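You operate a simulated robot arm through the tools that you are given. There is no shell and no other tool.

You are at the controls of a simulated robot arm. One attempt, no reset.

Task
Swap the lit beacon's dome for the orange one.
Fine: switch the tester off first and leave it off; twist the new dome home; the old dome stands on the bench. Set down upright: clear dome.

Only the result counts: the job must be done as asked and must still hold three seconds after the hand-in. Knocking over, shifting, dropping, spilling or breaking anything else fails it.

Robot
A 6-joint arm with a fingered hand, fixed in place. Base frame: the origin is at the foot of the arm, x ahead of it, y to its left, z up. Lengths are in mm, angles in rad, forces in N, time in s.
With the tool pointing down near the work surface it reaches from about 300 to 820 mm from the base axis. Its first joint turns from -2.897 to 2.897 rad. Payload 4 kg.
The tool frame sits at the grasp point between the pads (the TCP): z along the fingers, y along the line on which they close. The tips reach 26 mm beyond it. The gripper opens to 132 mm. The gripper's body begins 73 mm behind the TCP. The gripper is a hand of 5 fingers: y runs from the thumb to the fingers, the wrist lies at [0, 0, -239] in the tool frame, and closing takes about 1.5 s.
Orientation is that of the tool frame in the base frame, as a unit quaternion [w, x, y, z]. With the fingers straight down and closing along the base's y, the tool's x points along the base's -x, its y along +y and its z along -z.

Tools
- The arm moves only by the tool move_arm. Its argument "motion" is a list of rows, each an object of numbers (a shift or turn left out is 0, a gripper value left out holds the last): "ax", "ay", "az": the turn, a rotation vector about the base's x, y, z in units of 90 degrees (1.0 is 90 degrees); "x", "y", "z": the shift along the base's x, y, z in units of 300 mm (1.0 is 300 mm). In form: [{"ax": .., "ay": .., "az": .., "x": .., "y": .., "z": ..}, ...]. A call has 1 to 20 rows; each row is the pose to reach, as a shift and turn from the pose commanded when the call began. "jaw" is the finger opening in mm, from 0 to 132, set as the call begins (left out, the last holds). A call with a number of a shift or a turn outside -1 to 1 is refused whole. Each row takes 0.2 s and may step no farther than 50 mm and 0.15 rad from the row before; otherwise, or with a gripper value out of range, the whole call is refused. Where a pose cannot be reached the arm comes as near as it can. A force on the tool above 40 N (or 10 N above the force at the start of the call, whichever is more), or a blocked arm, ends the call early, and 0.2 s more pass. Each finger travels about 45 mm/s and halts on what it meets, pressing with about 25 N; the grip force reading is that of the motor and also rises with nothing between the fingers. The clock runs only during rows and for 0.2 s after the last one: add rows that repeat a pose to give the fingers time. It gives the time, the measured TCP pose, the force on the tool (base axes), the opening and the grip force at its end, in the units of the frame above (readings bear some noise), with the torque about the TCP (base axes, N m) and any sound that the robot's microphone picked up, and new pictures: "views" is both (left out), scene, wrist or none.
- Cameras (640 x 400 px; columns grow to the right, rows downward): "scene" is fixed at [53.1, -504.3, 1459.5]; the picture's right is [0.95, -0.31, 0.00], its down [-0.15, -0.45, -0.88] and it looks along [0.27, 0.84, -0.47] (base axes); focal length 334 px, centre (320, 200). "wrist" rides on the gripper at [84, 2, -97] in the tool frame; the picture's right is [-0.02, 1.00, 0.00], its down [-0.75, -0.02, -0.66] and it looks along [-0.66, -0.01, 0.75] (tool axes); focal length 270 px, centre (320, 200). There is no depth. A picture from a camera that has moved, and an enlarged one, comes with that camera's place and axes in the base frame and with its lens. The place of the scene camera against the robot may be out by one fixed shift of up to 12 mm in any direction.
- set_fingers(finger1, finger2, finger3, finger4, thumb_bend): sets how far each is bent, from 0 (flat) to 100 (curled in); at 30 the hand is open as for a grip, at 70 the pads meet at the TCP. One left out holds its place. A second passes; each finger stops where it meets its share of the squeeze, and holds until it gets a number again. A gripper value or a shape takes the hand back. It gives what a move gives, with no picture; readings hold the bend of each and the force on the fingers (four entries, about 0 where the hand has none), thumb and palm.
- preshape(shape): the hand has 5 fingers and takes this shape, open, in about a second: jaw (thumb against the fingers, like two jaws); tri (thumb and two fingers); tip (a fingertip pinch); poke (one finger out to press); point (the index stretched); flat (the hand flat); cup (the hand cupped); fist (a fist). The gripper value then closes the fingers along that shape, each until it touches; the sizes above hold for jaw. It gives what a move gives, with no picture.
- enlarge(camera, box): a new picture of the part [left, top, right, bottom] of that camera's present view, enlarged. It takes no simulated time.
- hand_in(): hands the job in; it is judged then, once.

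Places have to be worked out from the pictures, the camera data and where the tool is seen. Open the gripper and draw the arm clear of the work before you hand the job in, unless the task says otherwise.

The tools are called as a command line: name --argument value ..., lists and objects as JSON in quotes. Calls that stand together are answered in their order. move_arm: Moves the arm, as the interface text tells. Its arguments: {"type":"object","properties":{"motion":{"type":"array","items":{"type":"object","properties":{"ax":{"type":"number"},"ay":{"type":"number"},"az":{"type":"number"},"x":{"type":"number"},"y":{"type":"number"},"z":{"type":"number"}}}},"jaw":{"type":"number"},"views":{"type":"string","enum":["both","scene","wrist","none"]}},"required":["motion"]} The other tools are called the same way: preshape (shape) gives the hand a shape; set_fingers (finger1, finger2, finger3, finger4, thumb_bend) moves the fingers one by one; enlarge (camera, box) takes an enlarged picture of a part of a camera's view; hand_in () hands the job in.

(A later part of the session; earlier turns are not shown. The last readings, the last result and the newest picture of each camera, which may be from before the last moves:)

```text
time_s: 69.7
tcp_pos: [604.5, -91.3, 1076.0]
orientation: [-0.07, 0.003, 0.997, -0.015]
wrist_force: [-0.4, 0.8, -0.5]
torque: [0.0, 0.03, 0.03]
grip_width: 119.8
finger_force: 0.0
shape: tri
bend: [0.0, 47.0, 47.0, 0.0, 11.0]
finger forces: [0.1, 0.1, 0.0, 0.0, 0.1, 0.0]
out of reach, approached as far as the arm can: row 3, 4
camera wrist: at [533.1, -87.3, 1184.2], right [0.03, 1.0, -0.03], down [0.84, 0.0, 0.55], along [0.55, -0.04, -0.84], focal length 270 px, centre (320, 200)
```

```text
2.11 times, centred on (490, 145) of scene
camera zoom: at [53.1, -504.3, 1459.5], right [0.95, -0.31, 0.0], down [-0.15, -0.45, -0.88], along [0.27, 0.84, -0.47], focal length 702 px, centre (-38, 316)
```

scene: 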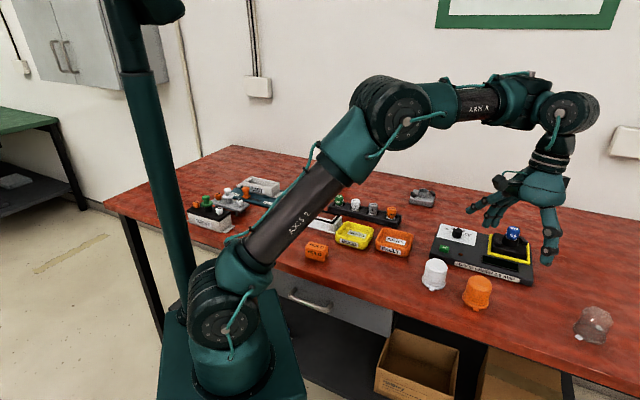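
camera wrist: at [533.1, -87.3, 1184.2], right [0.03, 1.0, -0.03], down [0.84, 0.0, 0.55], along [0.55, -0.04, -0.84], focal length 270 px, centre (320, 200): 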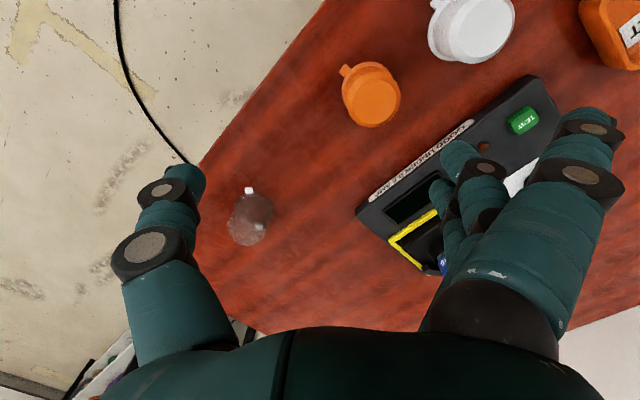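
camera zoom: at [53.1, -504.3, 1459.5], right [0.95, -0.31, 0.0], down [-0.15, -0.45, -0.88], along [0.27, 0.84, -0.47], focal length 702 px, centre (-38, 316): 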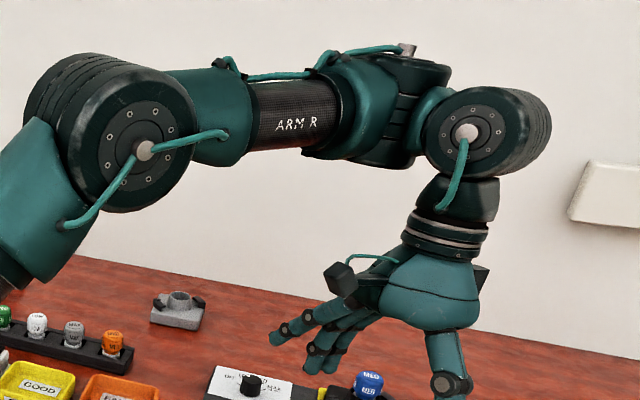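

The wrist is still on the far side of its singularity. I'll swing the tool's lean around from inward, through -y, to outward (reversing how it crossed), at a safe height.

move_arm --motion '[{"ax": -0.018, "ay": -0.022}, {"ax": -0.036, "ay": -0.044}, {"ax": -0.054, "ay": -0.066}, {"ax": -0.07, "ay": -0.089}, {"ax": -0.07, "ay": -0.089}]' --views "none"

move_arm --motion '[{"ax": 0.022, "ay": -0.022}, {"ax": 0.044, "ay": -0.044}, {"ax": 0.066, "ay": -0.066}, {"ax": 0.089, "ay": -0.089}, {"ax": 0.089, "ay": -0.089}]' --views "both"

enlarge --camera "scene" --box '[340, 50, 640, 240]'

```text
time_s: 70.9
tcp_pos: [636.4, -95.8, 1105.8]
orientation: [0.009, 0.0, 0.999, -0.052]
wrist_force: [0.1, -0.3, 0.1]
torque: [-0.01, 0.0, -0.03]
grip_width: 119.9
finger_force: 0.1
shape: tri
bend: [0.0, 47.0, 47.0, 0.0, 11.0]
finger forces: [0.0, 0.1, 0.0, 0.1, 0.1, 0.1]
out of reach, approached as far as the arm can: row 1, 2, 3, 4
```

```text
time_s: 72.1
tcp_pos: [671.9, -81.9, 1138.4]
orientation: [0.08, 0.013, 0.997, 0.015]
wrist_force: [0.0, -0.3, 0.1]
torque: [0.0, -0.01, 0.01]
grip_width: 119.6
finger_force: 0.1
shape: tri
bend: [0.0, 47.0, 47.0, 0.0, 11.0]
finger forces: [0.0, 0.0, 0.0, 0.1, 0.0, 0.1]
out of reach, approached as far as the arm can: row 1, 2, 3, 4, 5
camera wrist: at [573.0, -81.2, 1220.1], right [0.04, 1.0, 0.04], down [0.64, -0.06, 0.77], along [0.77, -0.01, -0.64], focal length 270 px, centre (320, 200)
```

scene: 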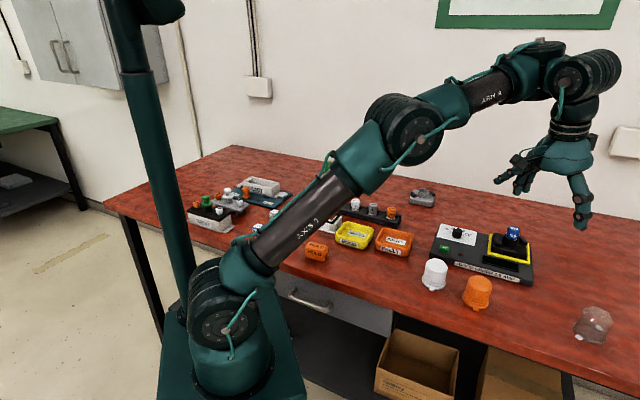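
wrist: 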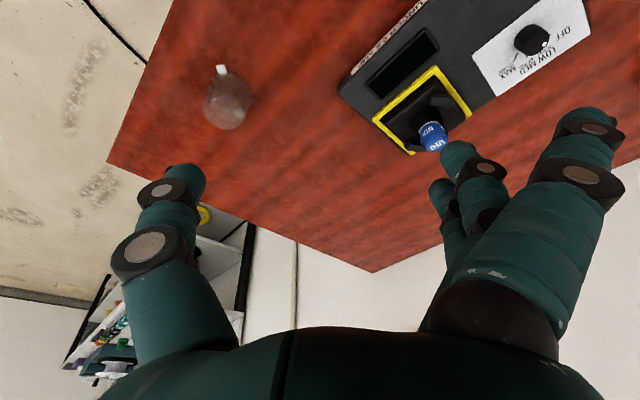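

```text
2.11 times, centred on (490, 145) of scene
camera zoom: at [53.1, -504.3, 1459.5], right [0.95, -0.31, 0.0], down [-0.15, -0.45, -0.88], along [0.27, 0.84, -0.47], focal length 702 px, centre (-38, 316)
```

zoom: 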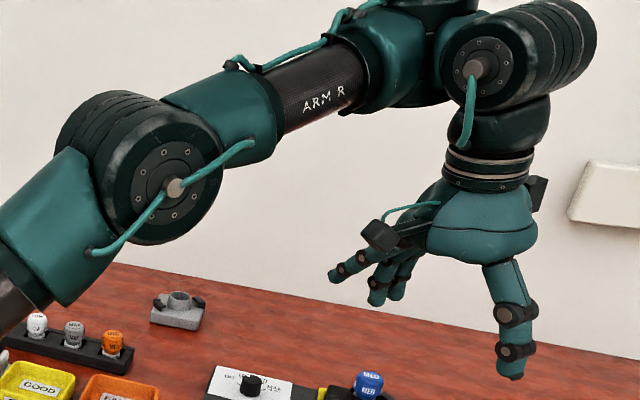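

The forearm stays on the wrong side of the singularity. I'll go back to an early pose, (564, 29, 1168) with the tool exactly vertical and yaw 0, where the arm originally moved freely.

move_arm --motion '[{"ax": -0.009, "ay": 0.05, "az": 0.008}, {"ax": -0.019, "ay": 0.102, "az": 0.0166}, {"ax": -0.019, "ay": 0.102, "az": 0.0166, "x": -0.09, "y": 0.09, "z": 0.03}, {"ax": -0.019, "ay": 0.102, "az": 0.0166, "x": -0.18, "y": 0.18, "z": 0.06}, {"ax": -0.019, "ay": 0.102, "az": 0.0166, "x": -0.27, "y": 0.27, "z": 0.1}, {"ax": -0.019, "ay": 0.102, "az": 0.0166, "x": -0.36, "y": 0.36, "z": 0.1}, {"ax": -0.019, "ay": 0.102, "az": 0.0166, "x": -0.36, "y": 0.36, "z": 0.1}]' --views "scene"

```text
time_s: 73.7
tcp_pos: [562.9, 29.3, 1169.5]
orientation: [0.001, -0.001, 1.0, 0.002]
wrist_force: [-0.1, -0.9, 0.1]
torque: [0.02, -0.01, -0.03]
grip_width: 119.9
finger_force: 0.0
shape: tri
bend: [0.0, 47.0, 47.0, 0.0, 11.0]
finger forces: [0.1, 0.0, 0.1, 0.0, 0.0, 0.0]
out of reach, approached as far as the arm can: row 2
```

scene: 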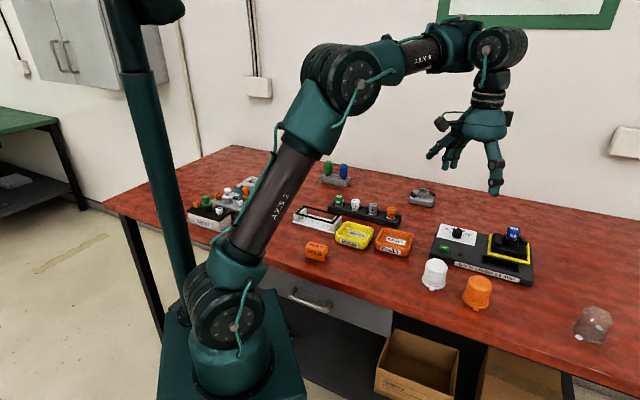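

Reached and vertical, though the elbow sits lower than at first. I'll try descending from here toward a point above the orange dome, watching the flags.

move_arm --motion '[{"x": 0.02, "y": -0.05, "z": -0.12}, {"x": 0.04, "y": -0.1, "z": -0.24}, {"x": 0.06, "y": -0.15, "z": -0.36}, {"x": 0.08, "y": -0.2, "z": -0.48}, {"x": 0.08, "y": -0.2, "z": -0.48}]' --views "scene"

enlarge --camera "scene" --box '[280, 0, 580, 220]'

```text
time_s: 74.9
tcp_pos: [654.6, -62.5, 1080.3]
orientation: [0.001, -0.006, 1.0, 0.002]
wrist_force: [0.3, 0.7, 1.4]
torque: [0.0, 0.03, 0.01]
grip_width: 119.6
finger_force: 0.1
shape: tri
bend: [0.0, 47.0, 47.0, 0.0, 11.0]
finger forces: [0.0, 0.1, 0.0, 0.0, 0.0, 0.0]
out of reach, approached as far as the arm can: row 1, 2, 3, 4, 5
```

scene: 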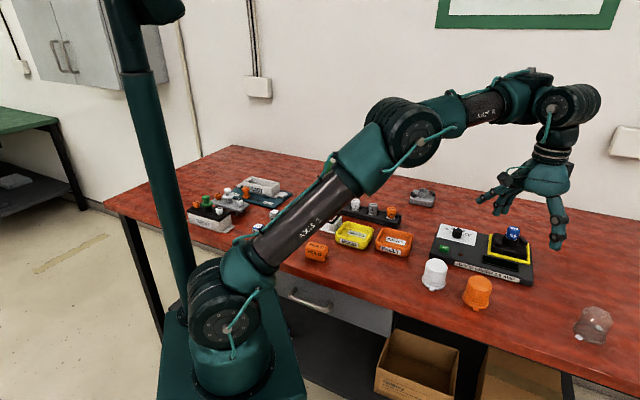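

```text
1.82 times, centred on (430, 110) of scene
camera zoom: at [53.1, -504.3, 1459.5], right [0.95, -0.31, 0.0], down [-0.15, -0.45, -0.88], along [0.27, 0.84, -0.47], focal length 606 px, centre (120, 364)
```

zoom: 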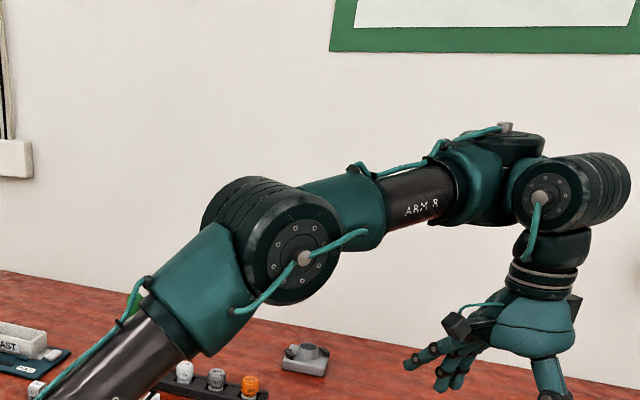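

The wrist-1 joint seems swung about 60° sideways, which is a gimbal lock (forearm level, tool vertical). I'll lean the tool along the direction its pitch joint can move (toward -y), pivoting about the wrist, then sweep the lean round to outward.

move_arm --motion '[{"ax": -0.034, "ay": -0.0138, "x": 0.017, "y": -0.043}, {"ax": -0.068, "ay": -0.0276, "x": 0.034, "y": -0.085}, {"ax": -0.1025, "ay": -0.0414, "x": 0.052, "y": -0.128, "z": 0.012}, {"ax": -0.1025, "ay": -0.0414, "x": 0.052, "y": -0.128, "z": 0.012}]' --views "scene"

enlarge --camera "scene" --box '[340, 20, 640, 240]'

```text
time_s: 75.9
tcp_pos: [676.7, -115.4, 1091.1]
orientation: [0.027, -0.001, 0.995, -0.093]
wrist_force: [0.5, 0.2, -0.4]
torque: [-0.04, 0.04, 0.0]
grip_width: 119.8
finger_force: 0.0
shape: tri
bend: [0.0, 47.0, 47.0, 0.0, 11.0]
finger forces: [0.0, 0.0, 0.1, 0.0, 0.1, 0.0]
out of reach, approached as far as the arm can: row 2, 3, 4
```

scene: 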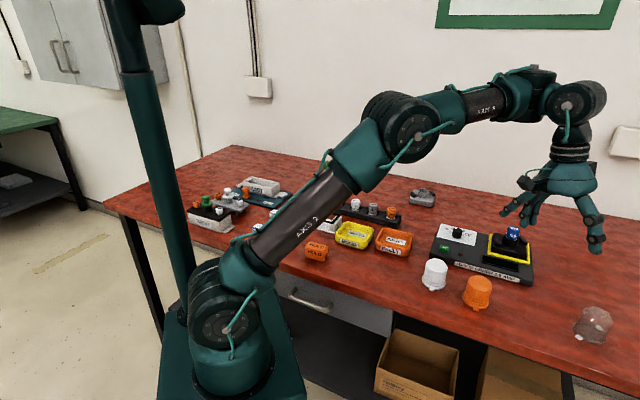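

```text
1.82 times, centred on (490, 130) of scene
camera zoom: at [53.1, -504.3, 1459.5], right [0.95, -0.31, 0.0], down [-0.15, -0.45, -0.88], along [0.27, 0.84, -0.47], focal length 606 px, centre (11, 327)
```

zoom: 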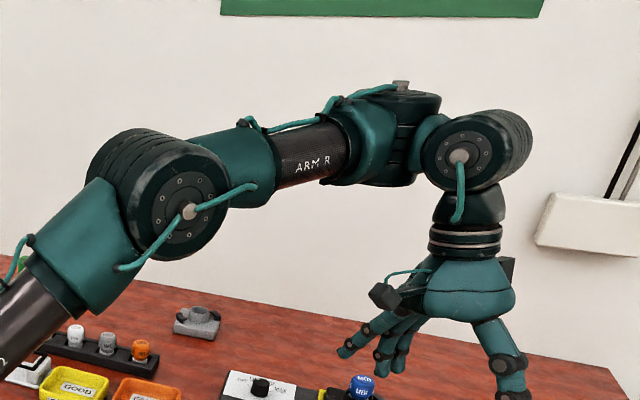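

The lean toward -y was taken up. Now I'll sweep the lean round to outward in small steps, keeping the wrist about fixed.

move_arm --motion '[{"ax": 0.014, "ay": -0.018, "x": 0.022, "y": 0.018}, {"ax": 0.03, "ay": -0.034, "x": 0.042, "y": 0.04}, {"ax": 0.048, "ay": -0.05, "x": 0.06, "y": 0.062}, {"ax": 0.068, "ay": -0.062, "x": 0.077, "y": 0.088}, {"ax": 0.09, "ay": -0.072, "x": 0.09, "y": 0.115}, {"ax": 0.1114, "ay": -0.08, "x": 0.1, "y": 0.14}, {"ax": 0.1114, "ay": -0.08, "x": 0.1, "y": 0.14}]' --views "scene"

enlarge --camera "scene" --box '[340, 20, 640, 240]'

```text
time_s: 77.5
tcp_pos: [717.5, -71.6, 1096.8]
orientation: [0.096, 0.004, 0.995, 0.009]
wrist_force: [-1.4, 0.4, 0.5]
torque: [-0.03, -0.01, 0.0]
grip_width: 119.7
finger_force: 0.0
shape: tri
bend: [0.0, 47.0, 47.0, 0.0, 11.0]
finger forces: [0.0, 0.1, 0.0, 0.0, 0.0, 0.0]
out of reach, approached as far as the arm can: row 1, 2, 3, 4, 5, 6, 7
```

scene: 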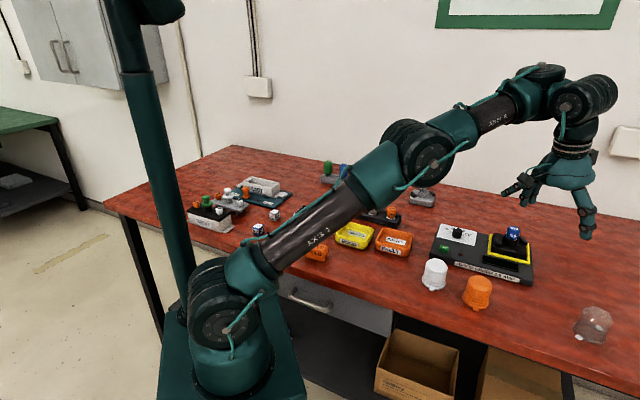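

```text
1.82 times, centred on (490, 130) of scene
camera zoom: at [53.1, -504.3, 1459.5], right [0.95, -0.31, 0.0], down [-0.15, -0.45, -0.88], along [0.27, 0.84, -0.47], focal length 606 px, centre (11, 327)
```

zoom: 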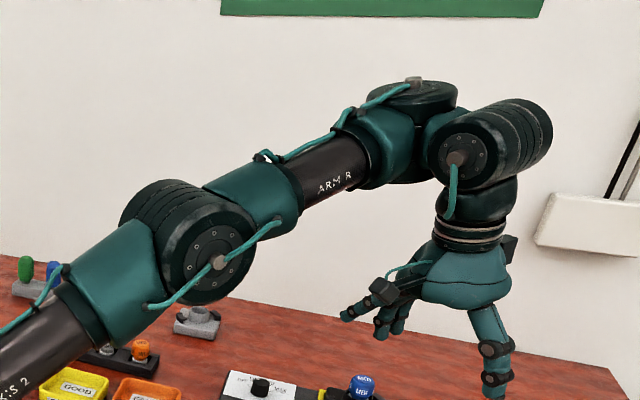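

The lock persists (forearm lifts instead of the wrist turning). I'll try again with a larger sideways lean (20°) so the joints are well conditioned.

move_arm --motion '[{"ax": -0.045, "ay": 0.024, "x": -0.038, "y": -0.053, "z": -0.008}, {"ax": -0.09, "ay": 0.048, "x": -0.076, "y": -0.106, "z": -0.016}, {"ax": -0.136, "ay": 0.072, "x": -0.114, "y": -0.159, "z": -0.024}, {"ax": -0.182, "ay": 0.097, "x": -0.152, "y": -0.212, "z": -0.032}, {"ax": -0.227, "ay": 0.121, "x": -0.19, "y": -0.265, "z": -0.04}, {"ax": -0.227, "ay": 0.121, "x": -0.19, "y": -0.265, "z": -0.04}, {"ax": -0.227, "ay": 0.121, "x": -0.19, "y": -0.265, "z": -0.04}]' --views "scene"

enlarge --camera "scene" --box '[340, 20, 640, 240]'

```text
time_s: 79.1
tcp_pos: [658.3, -149.6, 1081.6]
orientation: [0.003, -0.01, 0.986, -0.168]
wrist_force: [0.8, -0.2, 0.3]
torque: [-0.05, -0.01, -0.02]
grip_width: 119.8
finger_force: 0.0
shape: tri
bend: [0.0, 47.0, 47.0, 0.0, 11.0]
finger forces: [0.0, 0.0, 0.1, 0.1, 0.0, 0.0]
out of reach, approached as far as the arm can: row 5, 6
```

scene: 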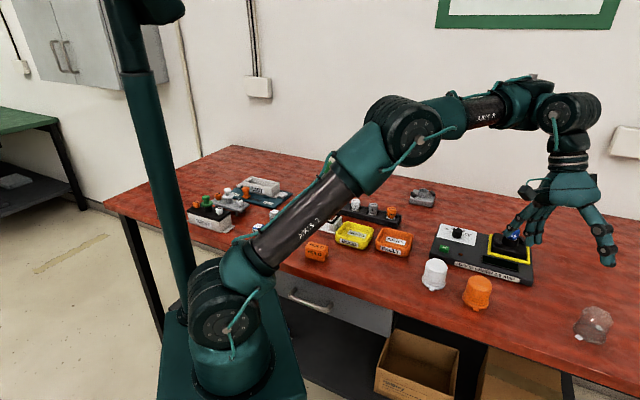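

```text
1.82 times, centred on (490, 130) of scene
camera zoom: at [53.1, -504.3, 1459.5], right [0.95, -0.31, 0.0], down [-0.15, -0.45, -0.88], along [0.27, 0.84, -0.47], focal length 606 px, centre (11, 327)
```

zoom: 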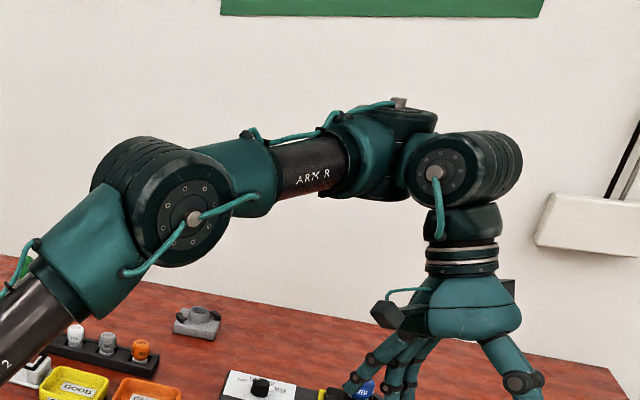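

Good: now the lean is 19° toward -y with the last row in reach. I'll precess the lean slowly round to outward in 15° steps with the wrist held fixed.

move_arm --motion '[{"ax": 0.0036, "ay": -0.0195, "az": 0.0069, "x": 0.026, "y": 0.005}, {"ax": 0.0072, "ay": -0.039, "az": 0.0138, "x": 0.052, "y": 0.0096}, {"ax": 0.0072, "ay": -0.039, "az": 0.0138, "x": 0.052, "y": 0.0096}, {"ax": 0.017, "ay": -0.063, "az": 0.0225, "x": 0.084, "y": 0.023}, {"ax": 0.027, "ay": -0.0873, "az": 0.0312, "x": 0.1155, "y": 0.036}, {"ax": 0.027, "ay": -0.0873, "az": 0.0312, "x": 0.1155, "y": 0.036}, {"ax": 0.0594, "ay": -0.129, "az": 0.0465, "x": 0.17, "y": 0.078}, {"ax": 0.0594, "ay": -0.129, "az": 0.0465, "x": 0.17, "y": 0.078}, {"ax": 0.1013, "ay": -0.1624, "az": 0.0592, "x": 0.212, "y": 0.132}, {"ax": 0.1013, "ay": -0.1624, "az": 0.0592, "x": 0.212, "y": 0.132}]' --views "scene"

enlarge --camera "scene" --box '[340, 20, 640, 240]'

```text
time_s: 81.3
tcp_pos: [723.4, -112.7, 1084.6]
orientation: [0.136, -0.033, 0.986, -0.089]
wrist_force: [-0.2, -0.3, -0.6]
torque: [0.03, 0.02, -0.02]
grip_width: 119.8
finger_force: 0.1
shape: tri
bend: [0.0, 47.0, 47.0, 0.0, 11.0]
finger forces: [0.0, 0.1, 0.0, 0.0, 0.0, 0.0]
```

scene: 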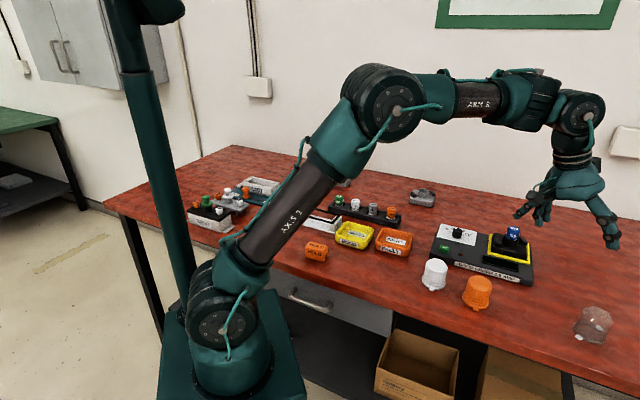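

```text
1.82 times, centred on (490, 130) of scene
camera zoom: at [53.1, -504.3, 1459.5], right [0.95, -0.31, 0.0], down [-0.15, -0.45, -0.88], along [0.27, 0.84, -0.47], focal length 606 px, centre (11, 327)
```

zoom: 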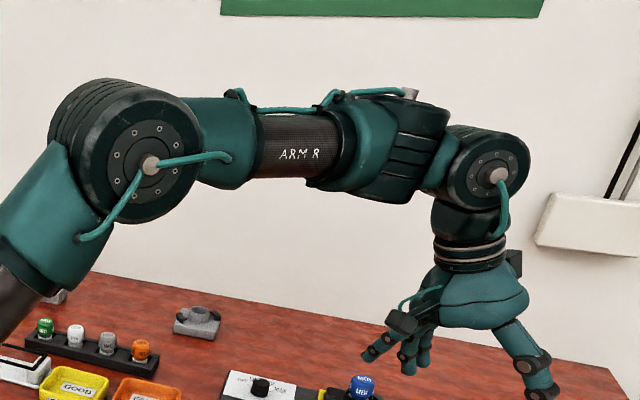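

The wrist unwound: all rows in reach and the joint looks like at the start. I'll finish the turn to a 15° outward tilt with yaw 0 and travel to above the orange dome.

move_arm --motion '[{"ax": 0.04, "ay": 0.0026, "az": -0.009, "x": -0.004, "y": 0.044}, {"ax": 0.079, "ay": 0.0052, "az": -0.018, "x": -0.008, "y": 0.088}, {"ax": 0.1181, "ay": 0.0078, "az": -0.027, "x": -0.012, "y": 0.132}, {"ax": 0.1181, "ay": 0.0078, "az": -0.027, "x": -0.11, "y": 0.157, "z": -0.07}, {"ax": 0.1181, "ay": 0.0078, "az": -0.027, "x": -0.21, "y": 0.182, "z": -0.14}, {"ax": 0.1181, "ay": 0.0078, "az": -0.027, "x": -0.31, "y": 0.207, "z": -0.21}, {"ax": 0.1181, "ay": 0.0078, "az": -0.027, "x": -0.41, "y": 0.232, "z": -0.28}, {"ax": 0.1181, "ay": 0.0078, "az": -0.027, "x": -0.41, "y": 0.232, "z": -0.28}]' --views "both"

enlarge --camera "wrist" --box '[220, 60, 420, 240]'

```text
time_s: 83.1
tcp_pos: [600.9, -41.2, 1002.0]
orientation: [0.131, 0.0, 0.991, -0.001]
wrist_force: [0.4, -0.1, -0.6]
torque: [0.0, -0.01, -0.01]
grip_width: 119.8
finger_force: 0.1
shape: tri
bend: [0.0, 47.0, 47.0, 0.0, 11.0]
finger forces: [0.0, 0.1, 0.0, 0.1, 0.1, 0.1]
camera wrist: at [492.9, -40.4, 1072.3], right [0.02, 1.0, 0.0], down [0.56, -0.01, 0.83], along [0.83, -0.01, -0.56], focal length 270 px, centre (320, 200)
```

scene: 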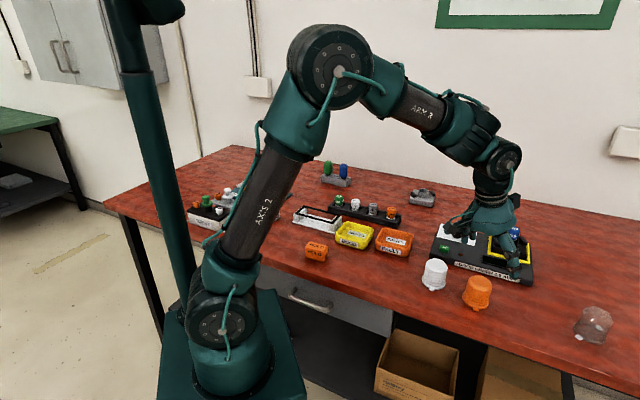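
wrist: 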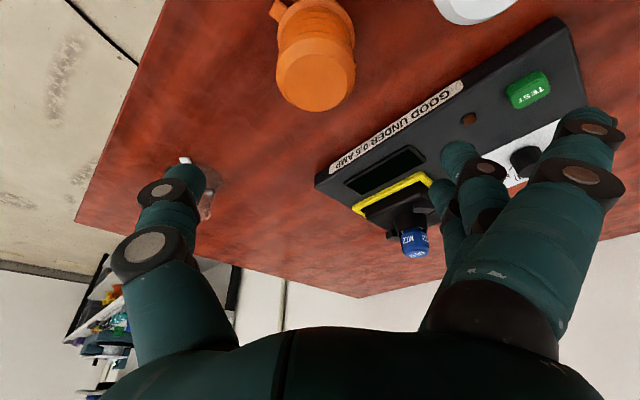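

```text
2.22 times, centred on (320, 150) of wrist
camera zoom: at [492.9, -40.4, 1072.3], right [0.02, 1.0, 0.0], down [0.56, -0.01, 0.83], along [0.83, -0.01, -0.56], focal length 601 px, centre (320, 311)
```

zoom: 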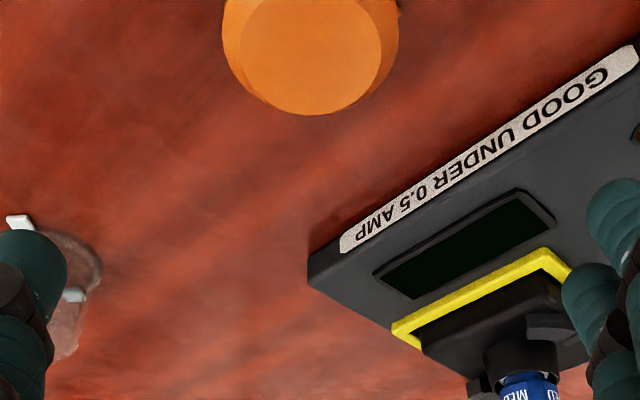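

In a good configuration now, unflagged, with the orange dome axis at about (602, -44). The white dome blocks the finger side at small yaw, so I'll yaw +90° (fingers toward the base side), which also leaves the right twist range.

move_arm --jaw 100 --motion '[{"az": 0.09}, {"az": 0.18}, {"az": 0.27}, {"az": 0.36}, {"az": 0.45}, {"az": 0.54}, {"az": 0.63}, {"az": 0.72}, {"az": 0.81}, {"az": 0.9}, {"az": 0.99, "x": 0.005, "y": -0.009}, {"az": 1.0, "x": 0.005, "y": -0.009}, {"az": 1.0, "x": 0.005, "y": -0.009}]' --views "both"

```text
time_s: 85.9
tcp_pos: [601.4, -44.6, 1000.3]
orientation: [-0.093, 0.701, -0.701, -0.091]
wrist_force: [-0.5, 0.0, 0.3]
torque: [-0.04, 0.02, 0.01]
grip_width: 100.2
finger_force: 0.1
shape: tri
bend: [0.0, 63.0, 63.0, 0.0, 59.0]
finger forces: [0.0, 0.0, 0.0, 0.0, 0.0, 0.0]
camera wrist: at [599.9, -152.2, 1072.3], right [-1.0, 0.02, 0.0], down [0.01, 0.56, 0.83], along [0.01, 0.83, -0.56], focal length 270 px, centre (320, 200)
```

scene: 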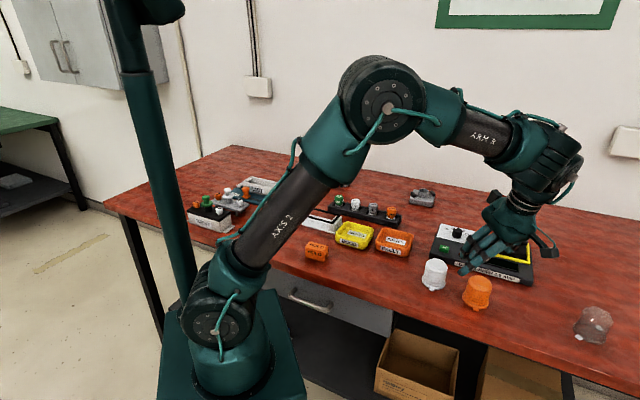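
wrist: 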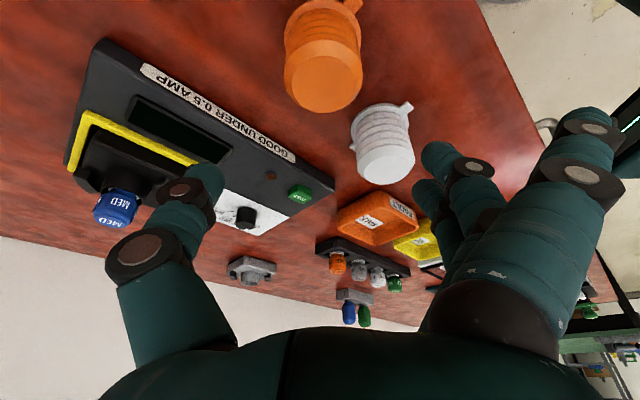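

Aligned over the orange dome. I'll descend to z≈930 and re-check centring before going around the dome.

move_arm --motion '[{"z": -0.08}, {"z": -0.16}, {"z": -0.233}, {"z": -0.233}]' --views "both"

enlarge --camera "wrist" --box '[180, 40, 480, 280]'

enlarge --camera "scene" --box '[410, 200, 550, 320]'

```text
time_s: 86.9
tcp_pos: [604.0, -42.1, 931.8]
orientation: [0.093, -0.699, 0.702, 0.094]
wrist_force: [0.4, 0.1, -0.4]
torque: [0.0, 0.0, 0.0]
grip_width: 100.4
finger_force: 0.1
shape: tri
bend: [0.0, 63.0, 63.0, 0.0, 59.0]
finger forces: [0.0, 0.0, 0.1, 0.0, 0.1, 0.0]
out of reach, approached as far as the arm can: row 3, 4
camera wrist: at [602.1, -150.6, 1004.2], right [-1.0, 0.02, 0.01], down [0.02, 0.55, 0.83], along [0.02, 0.83, -0.55], focal length 270 px, centre (320, 200)
```

scene: 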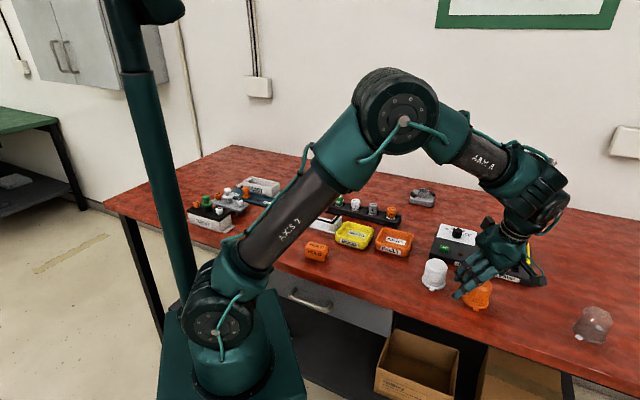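
wrist: 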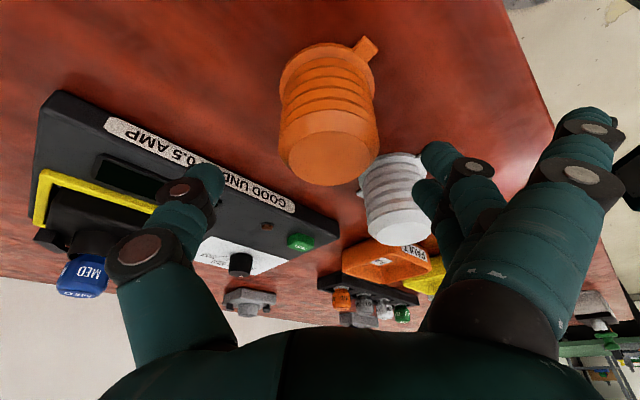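

```text
1.67 times, centred on (330, 160) of wrist
camera zoom: at [602.1, -150.6, 1004.2], right [-1.0, 0.02, 0.01], down [0.02, 0.55, 0.83], along [0.02, 0.83, -0.55], focal length 450 px, centre (303, 267)
```

zoom: 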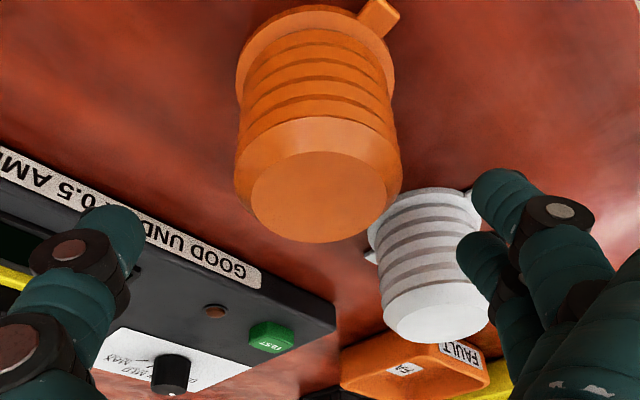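

```text
3.33 times, centred on (480, 260) of scene
camera zoom: at [53.1, -504.3, 1459.5], right [0.95, -0.31, 0.0], down [-0.15, -0.45, -0.88], along [0.27, 0.84, -0.47], focal length 1112 px, centre (-213, 0)
```

zoom: 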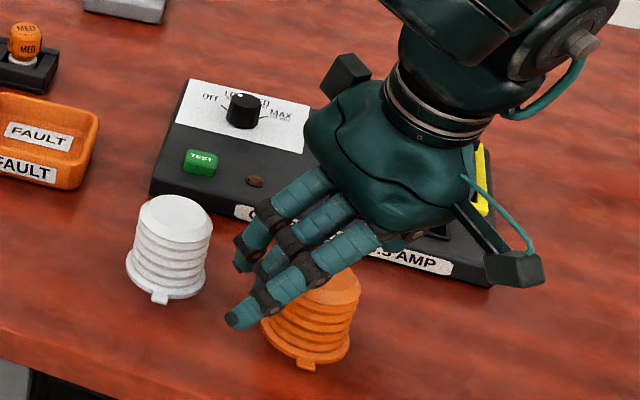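

At low height the 90° yaw starts to hit a joint limit. A better option is the plain jaw shape (no stretched-out fingers) at yaw 30°, which fits between the orange and white domes. I'll go back up and yaw to 30°.

move_arm --motion '[{"z": 0.12}, {"z": 0.233, "az": -0.05}, {"z": 0.233, "az": -0.14}, {"z": 0.233, "az": -0.23}, {"z": 0.233, "az": -0.32}, {"z": 0.233, "az": -0.41}, {"z": 0.233, "az": -0.5}, {"z": 0.233, "az": -0.59}, {"z": 0.233, "az": -0.667, "x": -0.005}, {"z": 0.233, "az": -0.667, "x": -0.005}]' --views "none"

preshape --shape "jaw"

move_arm --jaw 84 --motion '[{"x": 0}, {"x": 0}, {"x": 0}, {"x": 0}, {"x": 0}]' --views "both"

enlarge --camera "wrist" --box '[180, 0, 480, 240]'

```text
time_s: 89.1
tcp_pos: [603.4, -42.8, 1004.5]
orientation: [0.126, -0.256, 0.958, 0.032]
wrist_force: [0.2, 0.1, -0.2]
torque: [-0.01, 0.01, 0.0]
grip_width: 100.4
finger_force: 0.0
shape: tri
bend: [0.0, 63.0, 63.0, 0.0, 59.0]
finger forces: [0.1, 0.0, 0.1, 0.0, 0.1, 0.1]
```

```text
time_s: 90.0
tcp_pos: [603.6, -42.9, 1005.2]
orientation: [0.126, -0.257, 0.958, 0.033]
wrist_force: [0.3, -0.6, -0.5]
torque: [-0.01, 0.02, -0.01]
grip_width: 131.8
finger_force: 0.0
shape: jaw
bend: [30.0, 30.0, 30.0, 30.0, 30.0]
finger forces: [0.0, 0.0, 0.1, 0.0, 0.1, 0.1]
```

```text
time_s: 91.2
tcp_pos: [601.8, -42.1, 1005.0]
orientation: [0.127, -0.256, 0.958, 0.033]
wrist_force: [-0.2, 0.4, -0.3]
torque: [0.0, 0.01, 0.01]
grip_width: 84.2
finger_force: 0.0
shape: jaw
bend: [70.0, 70.0, 70.0, 70.0, 67.0]
finger forces: [0.0, 0.0, 0.0, 0.0, 0.0, 0.0]
camera wrist: at [509.9, -95.0, 1075.7], right [-0.48, 0.88, 0.0], down [0.49, 0.27, 0.83], along [0.73, 0.4, -0.56], focal length 270 px, centre (320, 200)
```

scene: 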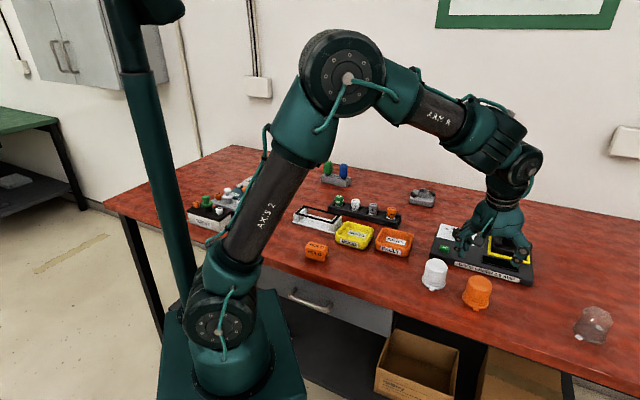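
wrist: 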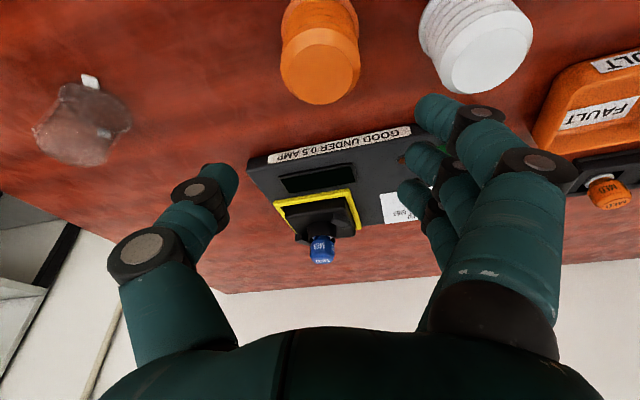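

```text
1.67 times, centred on (330, 120) of wrist
camera zoom: at [509.9, -95.0, 1075.7], right [-0.48, 0.88, 0.0], down [0.49, 0.27, 0.83], along [0.73, 0.4, -0.56], focal length 450 px, centre (303, 333)
```

zoom: 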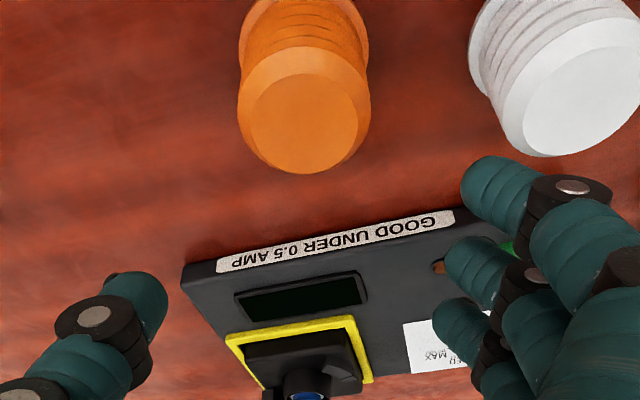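

Centred laterally on the orange dome (axis ≈ (601, -44)). I'll narrow the opening a little and descend in stages, watching the gap to the white dome.

move_arm --jaw 78 --motion '[{"x": -0.005, "y": -0.005, "z": -0.08}, {"x": -0.005, "y": -0.005, "z": -0.16}, {"x": -0.005, "y": -0.005, "z": -0.23}, {"x": -0.005, "y": -0.005, "z": -0.23}]' --views "both"

enlarge --camera "wrist" --box '[180, 20, 580, 270]'

enlarge --camera "scene" --box '[410, 200, 550, 320]'

```text
time_s: 92.2
tcp_pos: [604.4, -43.7, 932.8]
orientation: [0.126, -0.257, 0.958, 0.033]
wrist_force: [0.3, -0.3, 0.4]
torque: [0.0, -0.01, 0.03]
grip_width: 78.7
finger_force: 0.0
shape: jaw
bend: [71.0, 71.0, 71.0, 71.0, 70.0]
finger forces: [0.1, 0.0, 0.0, 0.0, 0.1, 0.1]
camera wrist: at [509.8, -96.4, 1004.0], right [-0.48, 0.88, 0.0], down [0.49, 0.27, 0.83], along [0.73, 0.4, -0.56], focal length 270 px, centre (320, 200)
```

scene: 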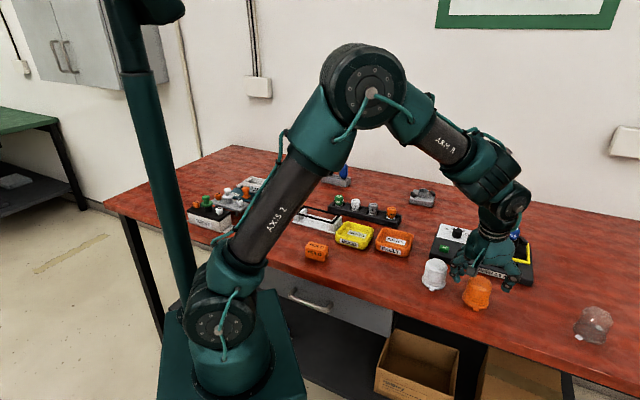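
wrist: 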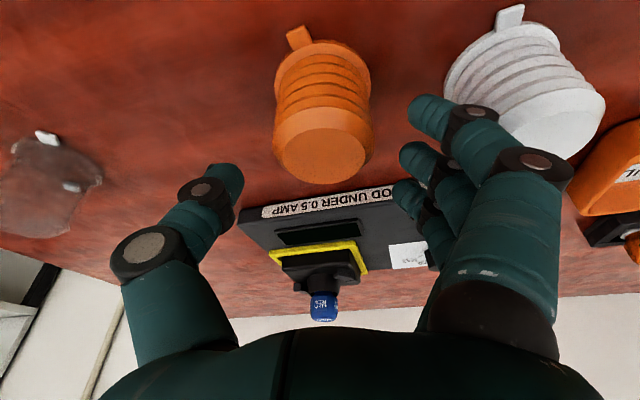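

```text
1.60 times, centred on (380, 145) of wrist
camera zoom: at [509.8, -96.4, 1004.0], right [-0.48, 0.88, 0.0], down [0.49, 0.27, 0.83], along [0.73, 0.4, -0.56], focal length 432 px, centre (224, 288)
```

zoom: 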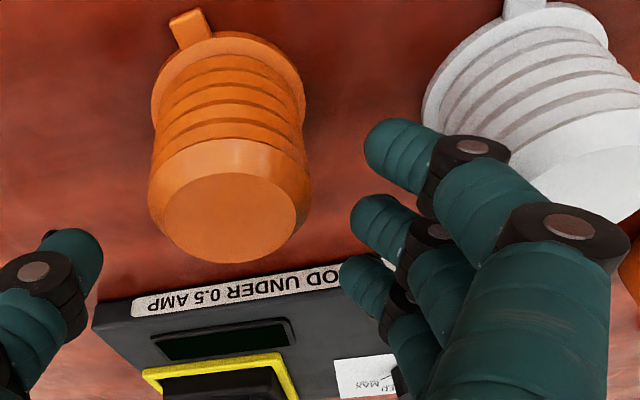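

```text
3.33 times, centred on (480, 260) of scene
camera zoom: at [53.1, -504.3, 1459.5], right [0.95, -0.31, 0.0], down [-0.15, -0.45, -0.88], along [0.27, 0.84, -0.47], focal length 1112 px, centre (-213, 0)
```

zoom: 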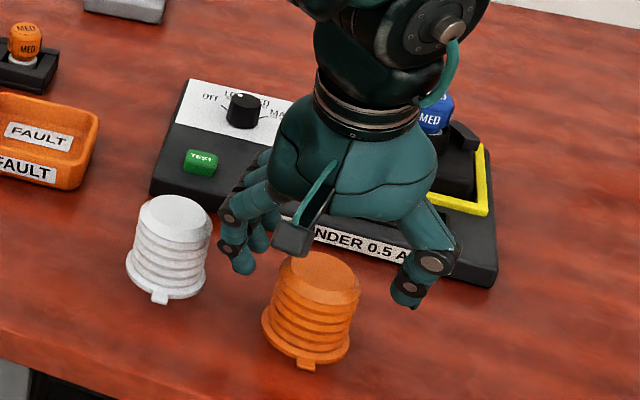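

Gap to the white dome looks sufficient. I'll continue to z≈915 with a 1–2 mm centring shift and look again.

move_arm --motion '[{"x": -0.004, "y": 0.003, "z": -0.03}, {"x": -0.006, "y": 0.004, "z": -0.06}, {"x": -0.006, "y": 0.004, "z": -0.06}]' --views "both"

enlarge --camera "wrist" --box '[200, 40, 500, 260]'

enlarge --camera "scene" --box '[410, 200, 550, 320]'

```text
time_s: 93.0
tcp_pos: [601.2, -41.5, 915.6]
orientation: [0.126, -0.256, 0.958, 0.033]
wrist_force: [0.3, -0.1, 0.4]
torque: [-0.02, 0.0, -0.03]
grip_width: 78.6
finger_force: 0.1
shape: jaw
bend: [71.0, 71.0, 71.0, 71.0, 70.0]
finger forces: [0.0, 0.0, 0.0, 0.1, 0.0, 0.1]
camera wrist: at [506.4, -95.2, 987.6], right [-0.48, 0.88, 0.0], down [0.49, 0.27, 0.83], along [0.73, 0.4, -0.56], focal length 270 px, centre (320, 200)
```

scene: 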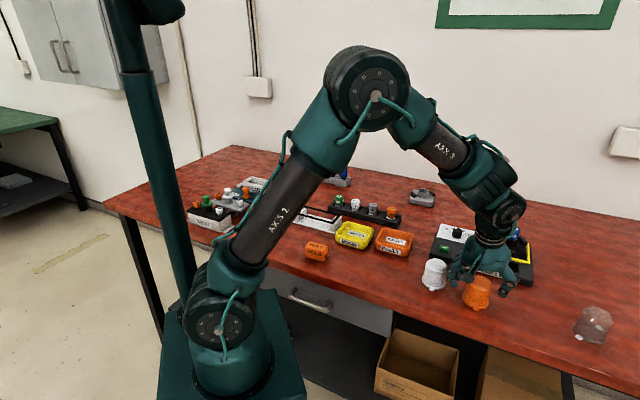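
wrist: 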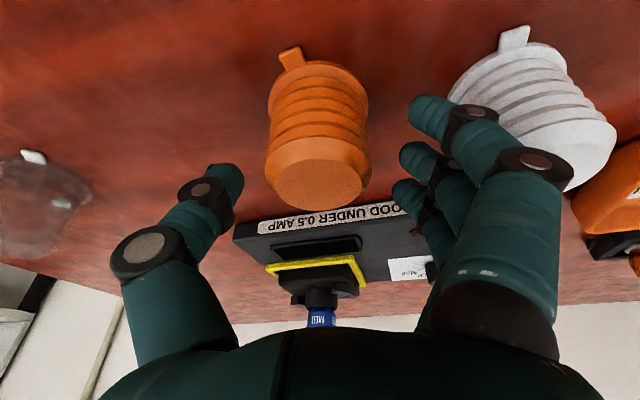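

```text
1.82 times, centred on (350, 150) of wrist
camera zoom: at [506.4, -95.2, 987.6], right [-0.48, 0.88, 0.0], down [0.49, 0.27, 0.83], along [0.73, 0.4, -0.56], focal length 491 px, centre (266, 291)
```

zoom: 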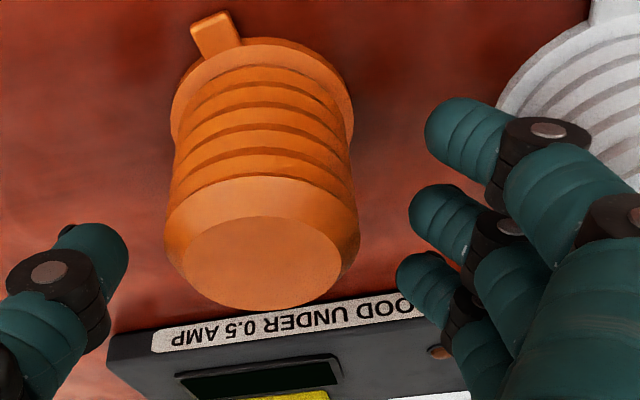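

```text
3.33 times, centred on (480, 260) of scene
camera zoom: at [53.1, -504.3, 1459.5], right [0.95, -0.31, 0.0], down [-0.15, -0.45, -0.88], along [0.27, 0.84, -0.47], focal length 1112 px, centre (-213, 0)
```

zoom: 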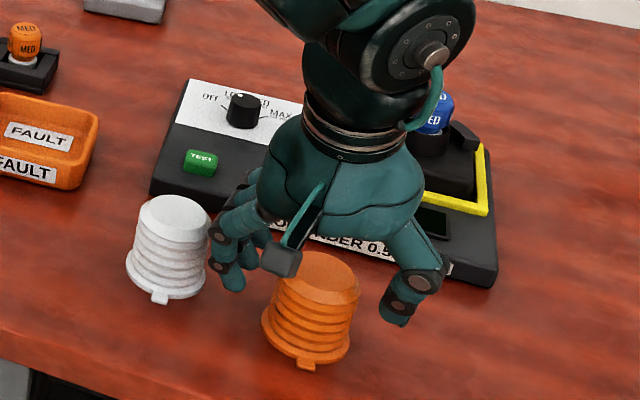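

Centred within 1 mm; dome's widest diameter is about 58 mm. I'll narrow the opening to 70 mm (pulling the knuckles away from the white dome) and descend to z≈897.

move_arm --jaw 70 --motion '[{"z": 0}, {"z": -0.02}, {"z": -0.04}, {"z": -0.062}, {"z": -0.062}]' --views "both"

enlarge --camera "wrist" --box '[200, 40, 500, 260]'

enlarge --camera "scene" --box '[420, 220, 520, 310]'

```text
time_s: 94.2
tcp_pos: [598.1, -42.5, 898.0]
orientation: [0.126, -0.257, 0.958, 0.033]
wrist_force: [0.2, 0.1, -0.7]
torque: [-0.01, -0.05, 0.0]
grip_width: 71.2
finger_force: 0.1
shape: jaw
bend: [72.0, 72.0, 72.0, 72.0, 70.0]
finger forces: [0.0, 0.1, 0.0, 0.0, 0.1, 0.0]
camera wrist: at [506.3, -94.9, 969.3], right [-0.48, 0.88, 0.0], down [0.49, 0.27, 0.83], along [0.73, 0.4, -0.56], focal length 270 px, centre (320, 200)
```

scene: 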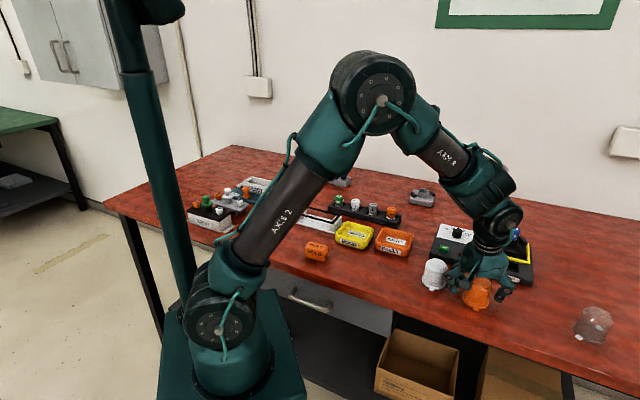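
wrist: 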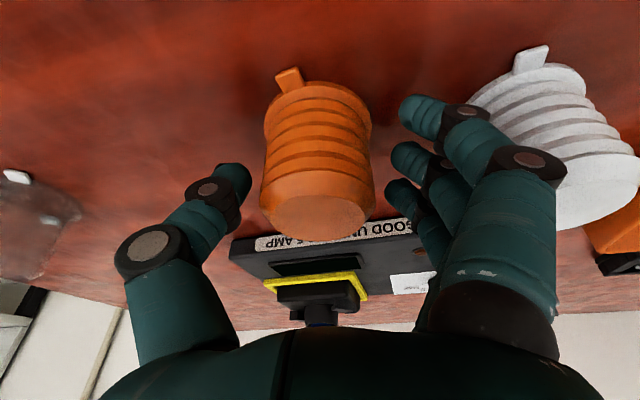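

```text
1.82 times, centred on (350, 150) of wrist
camera zoom: at [506.3, -94.9, 969.3], right [-0.48, 0.88, 0.0], down [0.49, 0.27, 0.83], along [0.73, 0.4, -0.56], focal length 491 px, centre (266, 291)
```

zoom: 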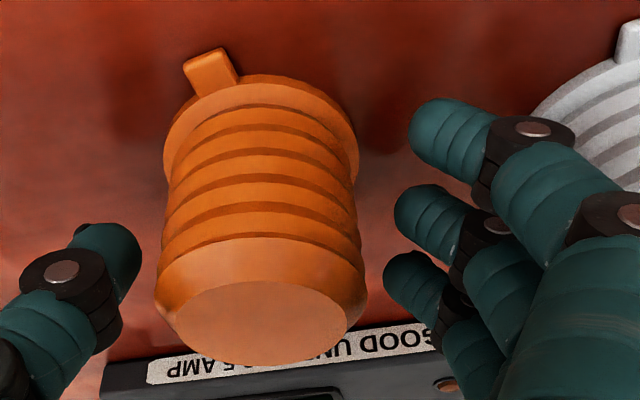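

```text
4.44 times, centred on (470, 265) of scene
camera zoom: at [53.1, -504.3, 1459.5], right [0.95, -0.31, 0.0], down [-0.15, -0.45, -0.88], along [0.27, 0.84, -0.47], focal length 1482 px, centre (-347, -89)
```

zoom: 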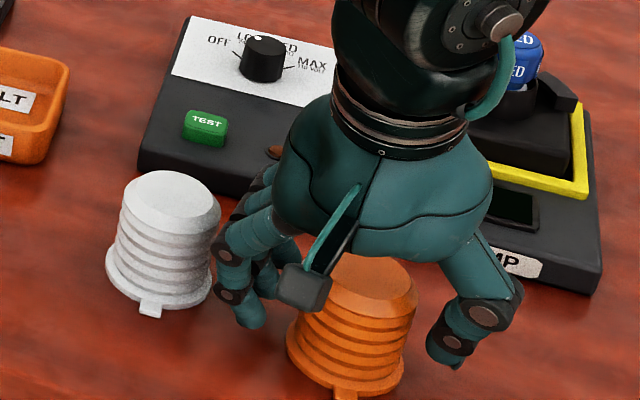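

Hand is around the orange dome with no contact. I'll close on it now.

move_arm --jaw 38 --motion '[{"x": 0}, {"x": 0}, {"x": 0}, {"x": 0}, {"x": 0}, {"x": 0}]' --views "both"

enlarge --camera "wrist" --box '[200, 40, 500, 260]'

enlarge --camera "scene" --box '[420, 220, 520, 310]'

```text
time_s: 95.6
tcp_pos: [599.1, -43.6, 897.7]
orientation: [0.125, -0.257, 0.958, 0.032]
wrist_force: [-0.6, -0.9, 2.8]
torque: [0.01, 0.12, 0.05]
grip_width: 30.9
finger_force: 24.9
shape: jaw
bend: [72.0, 73.0, 73.0, 66.0, 71.0]
finger forces: [8.3, 7.0, 6.6, 0.0, 21.4, 0.0]
camera wrist: at [506.3, -95.1, 969.5], right [-0.48, 0.88, 0.0], down [0.49, 0.27, 0.83], along [0.73, 0.4, -0.56], focal length 270 px, centre (320, 200)
```

scene: 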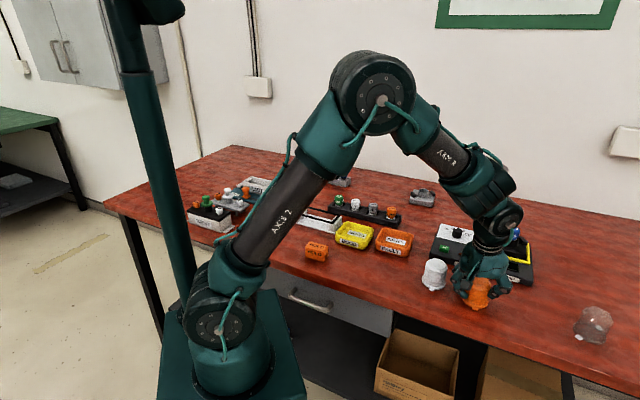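
wrist: 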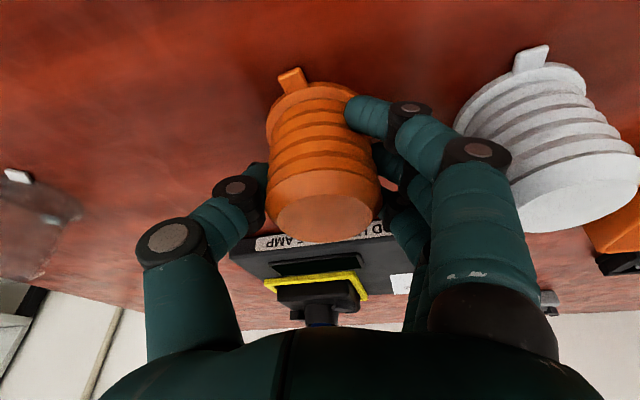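

```text
1.82 times, centred on (350, 150) of wrist
camera zoom: at [506.3, -95.1, 969.5], right [-0.48, 0.88, 0.0], down [0.49, 0.27, 0.83], along [0.73, 0.4, -0.56], focal length 491 px, centre (266, 291)
```

zoom: 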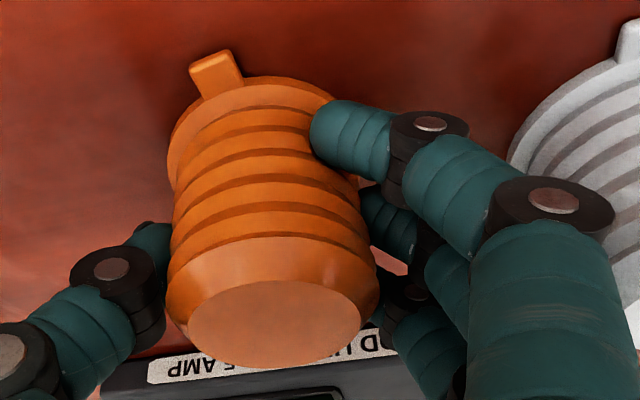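

```text
4.44 times, centred on (470, 265) of scene
camera zoom: at [53.1, -504.3, 1459.5], right [0.95, -0.31, 0.0], down [-0.15, -0.45, -0.88], along [0.27, 0.84, -0.47], focal length 1482 px, centre (-347, -89)
```

zoom: 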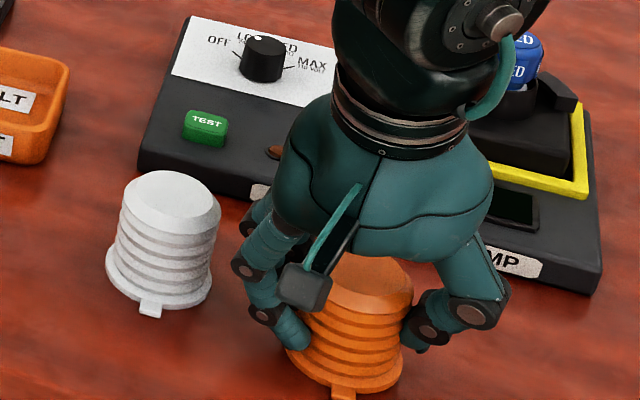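

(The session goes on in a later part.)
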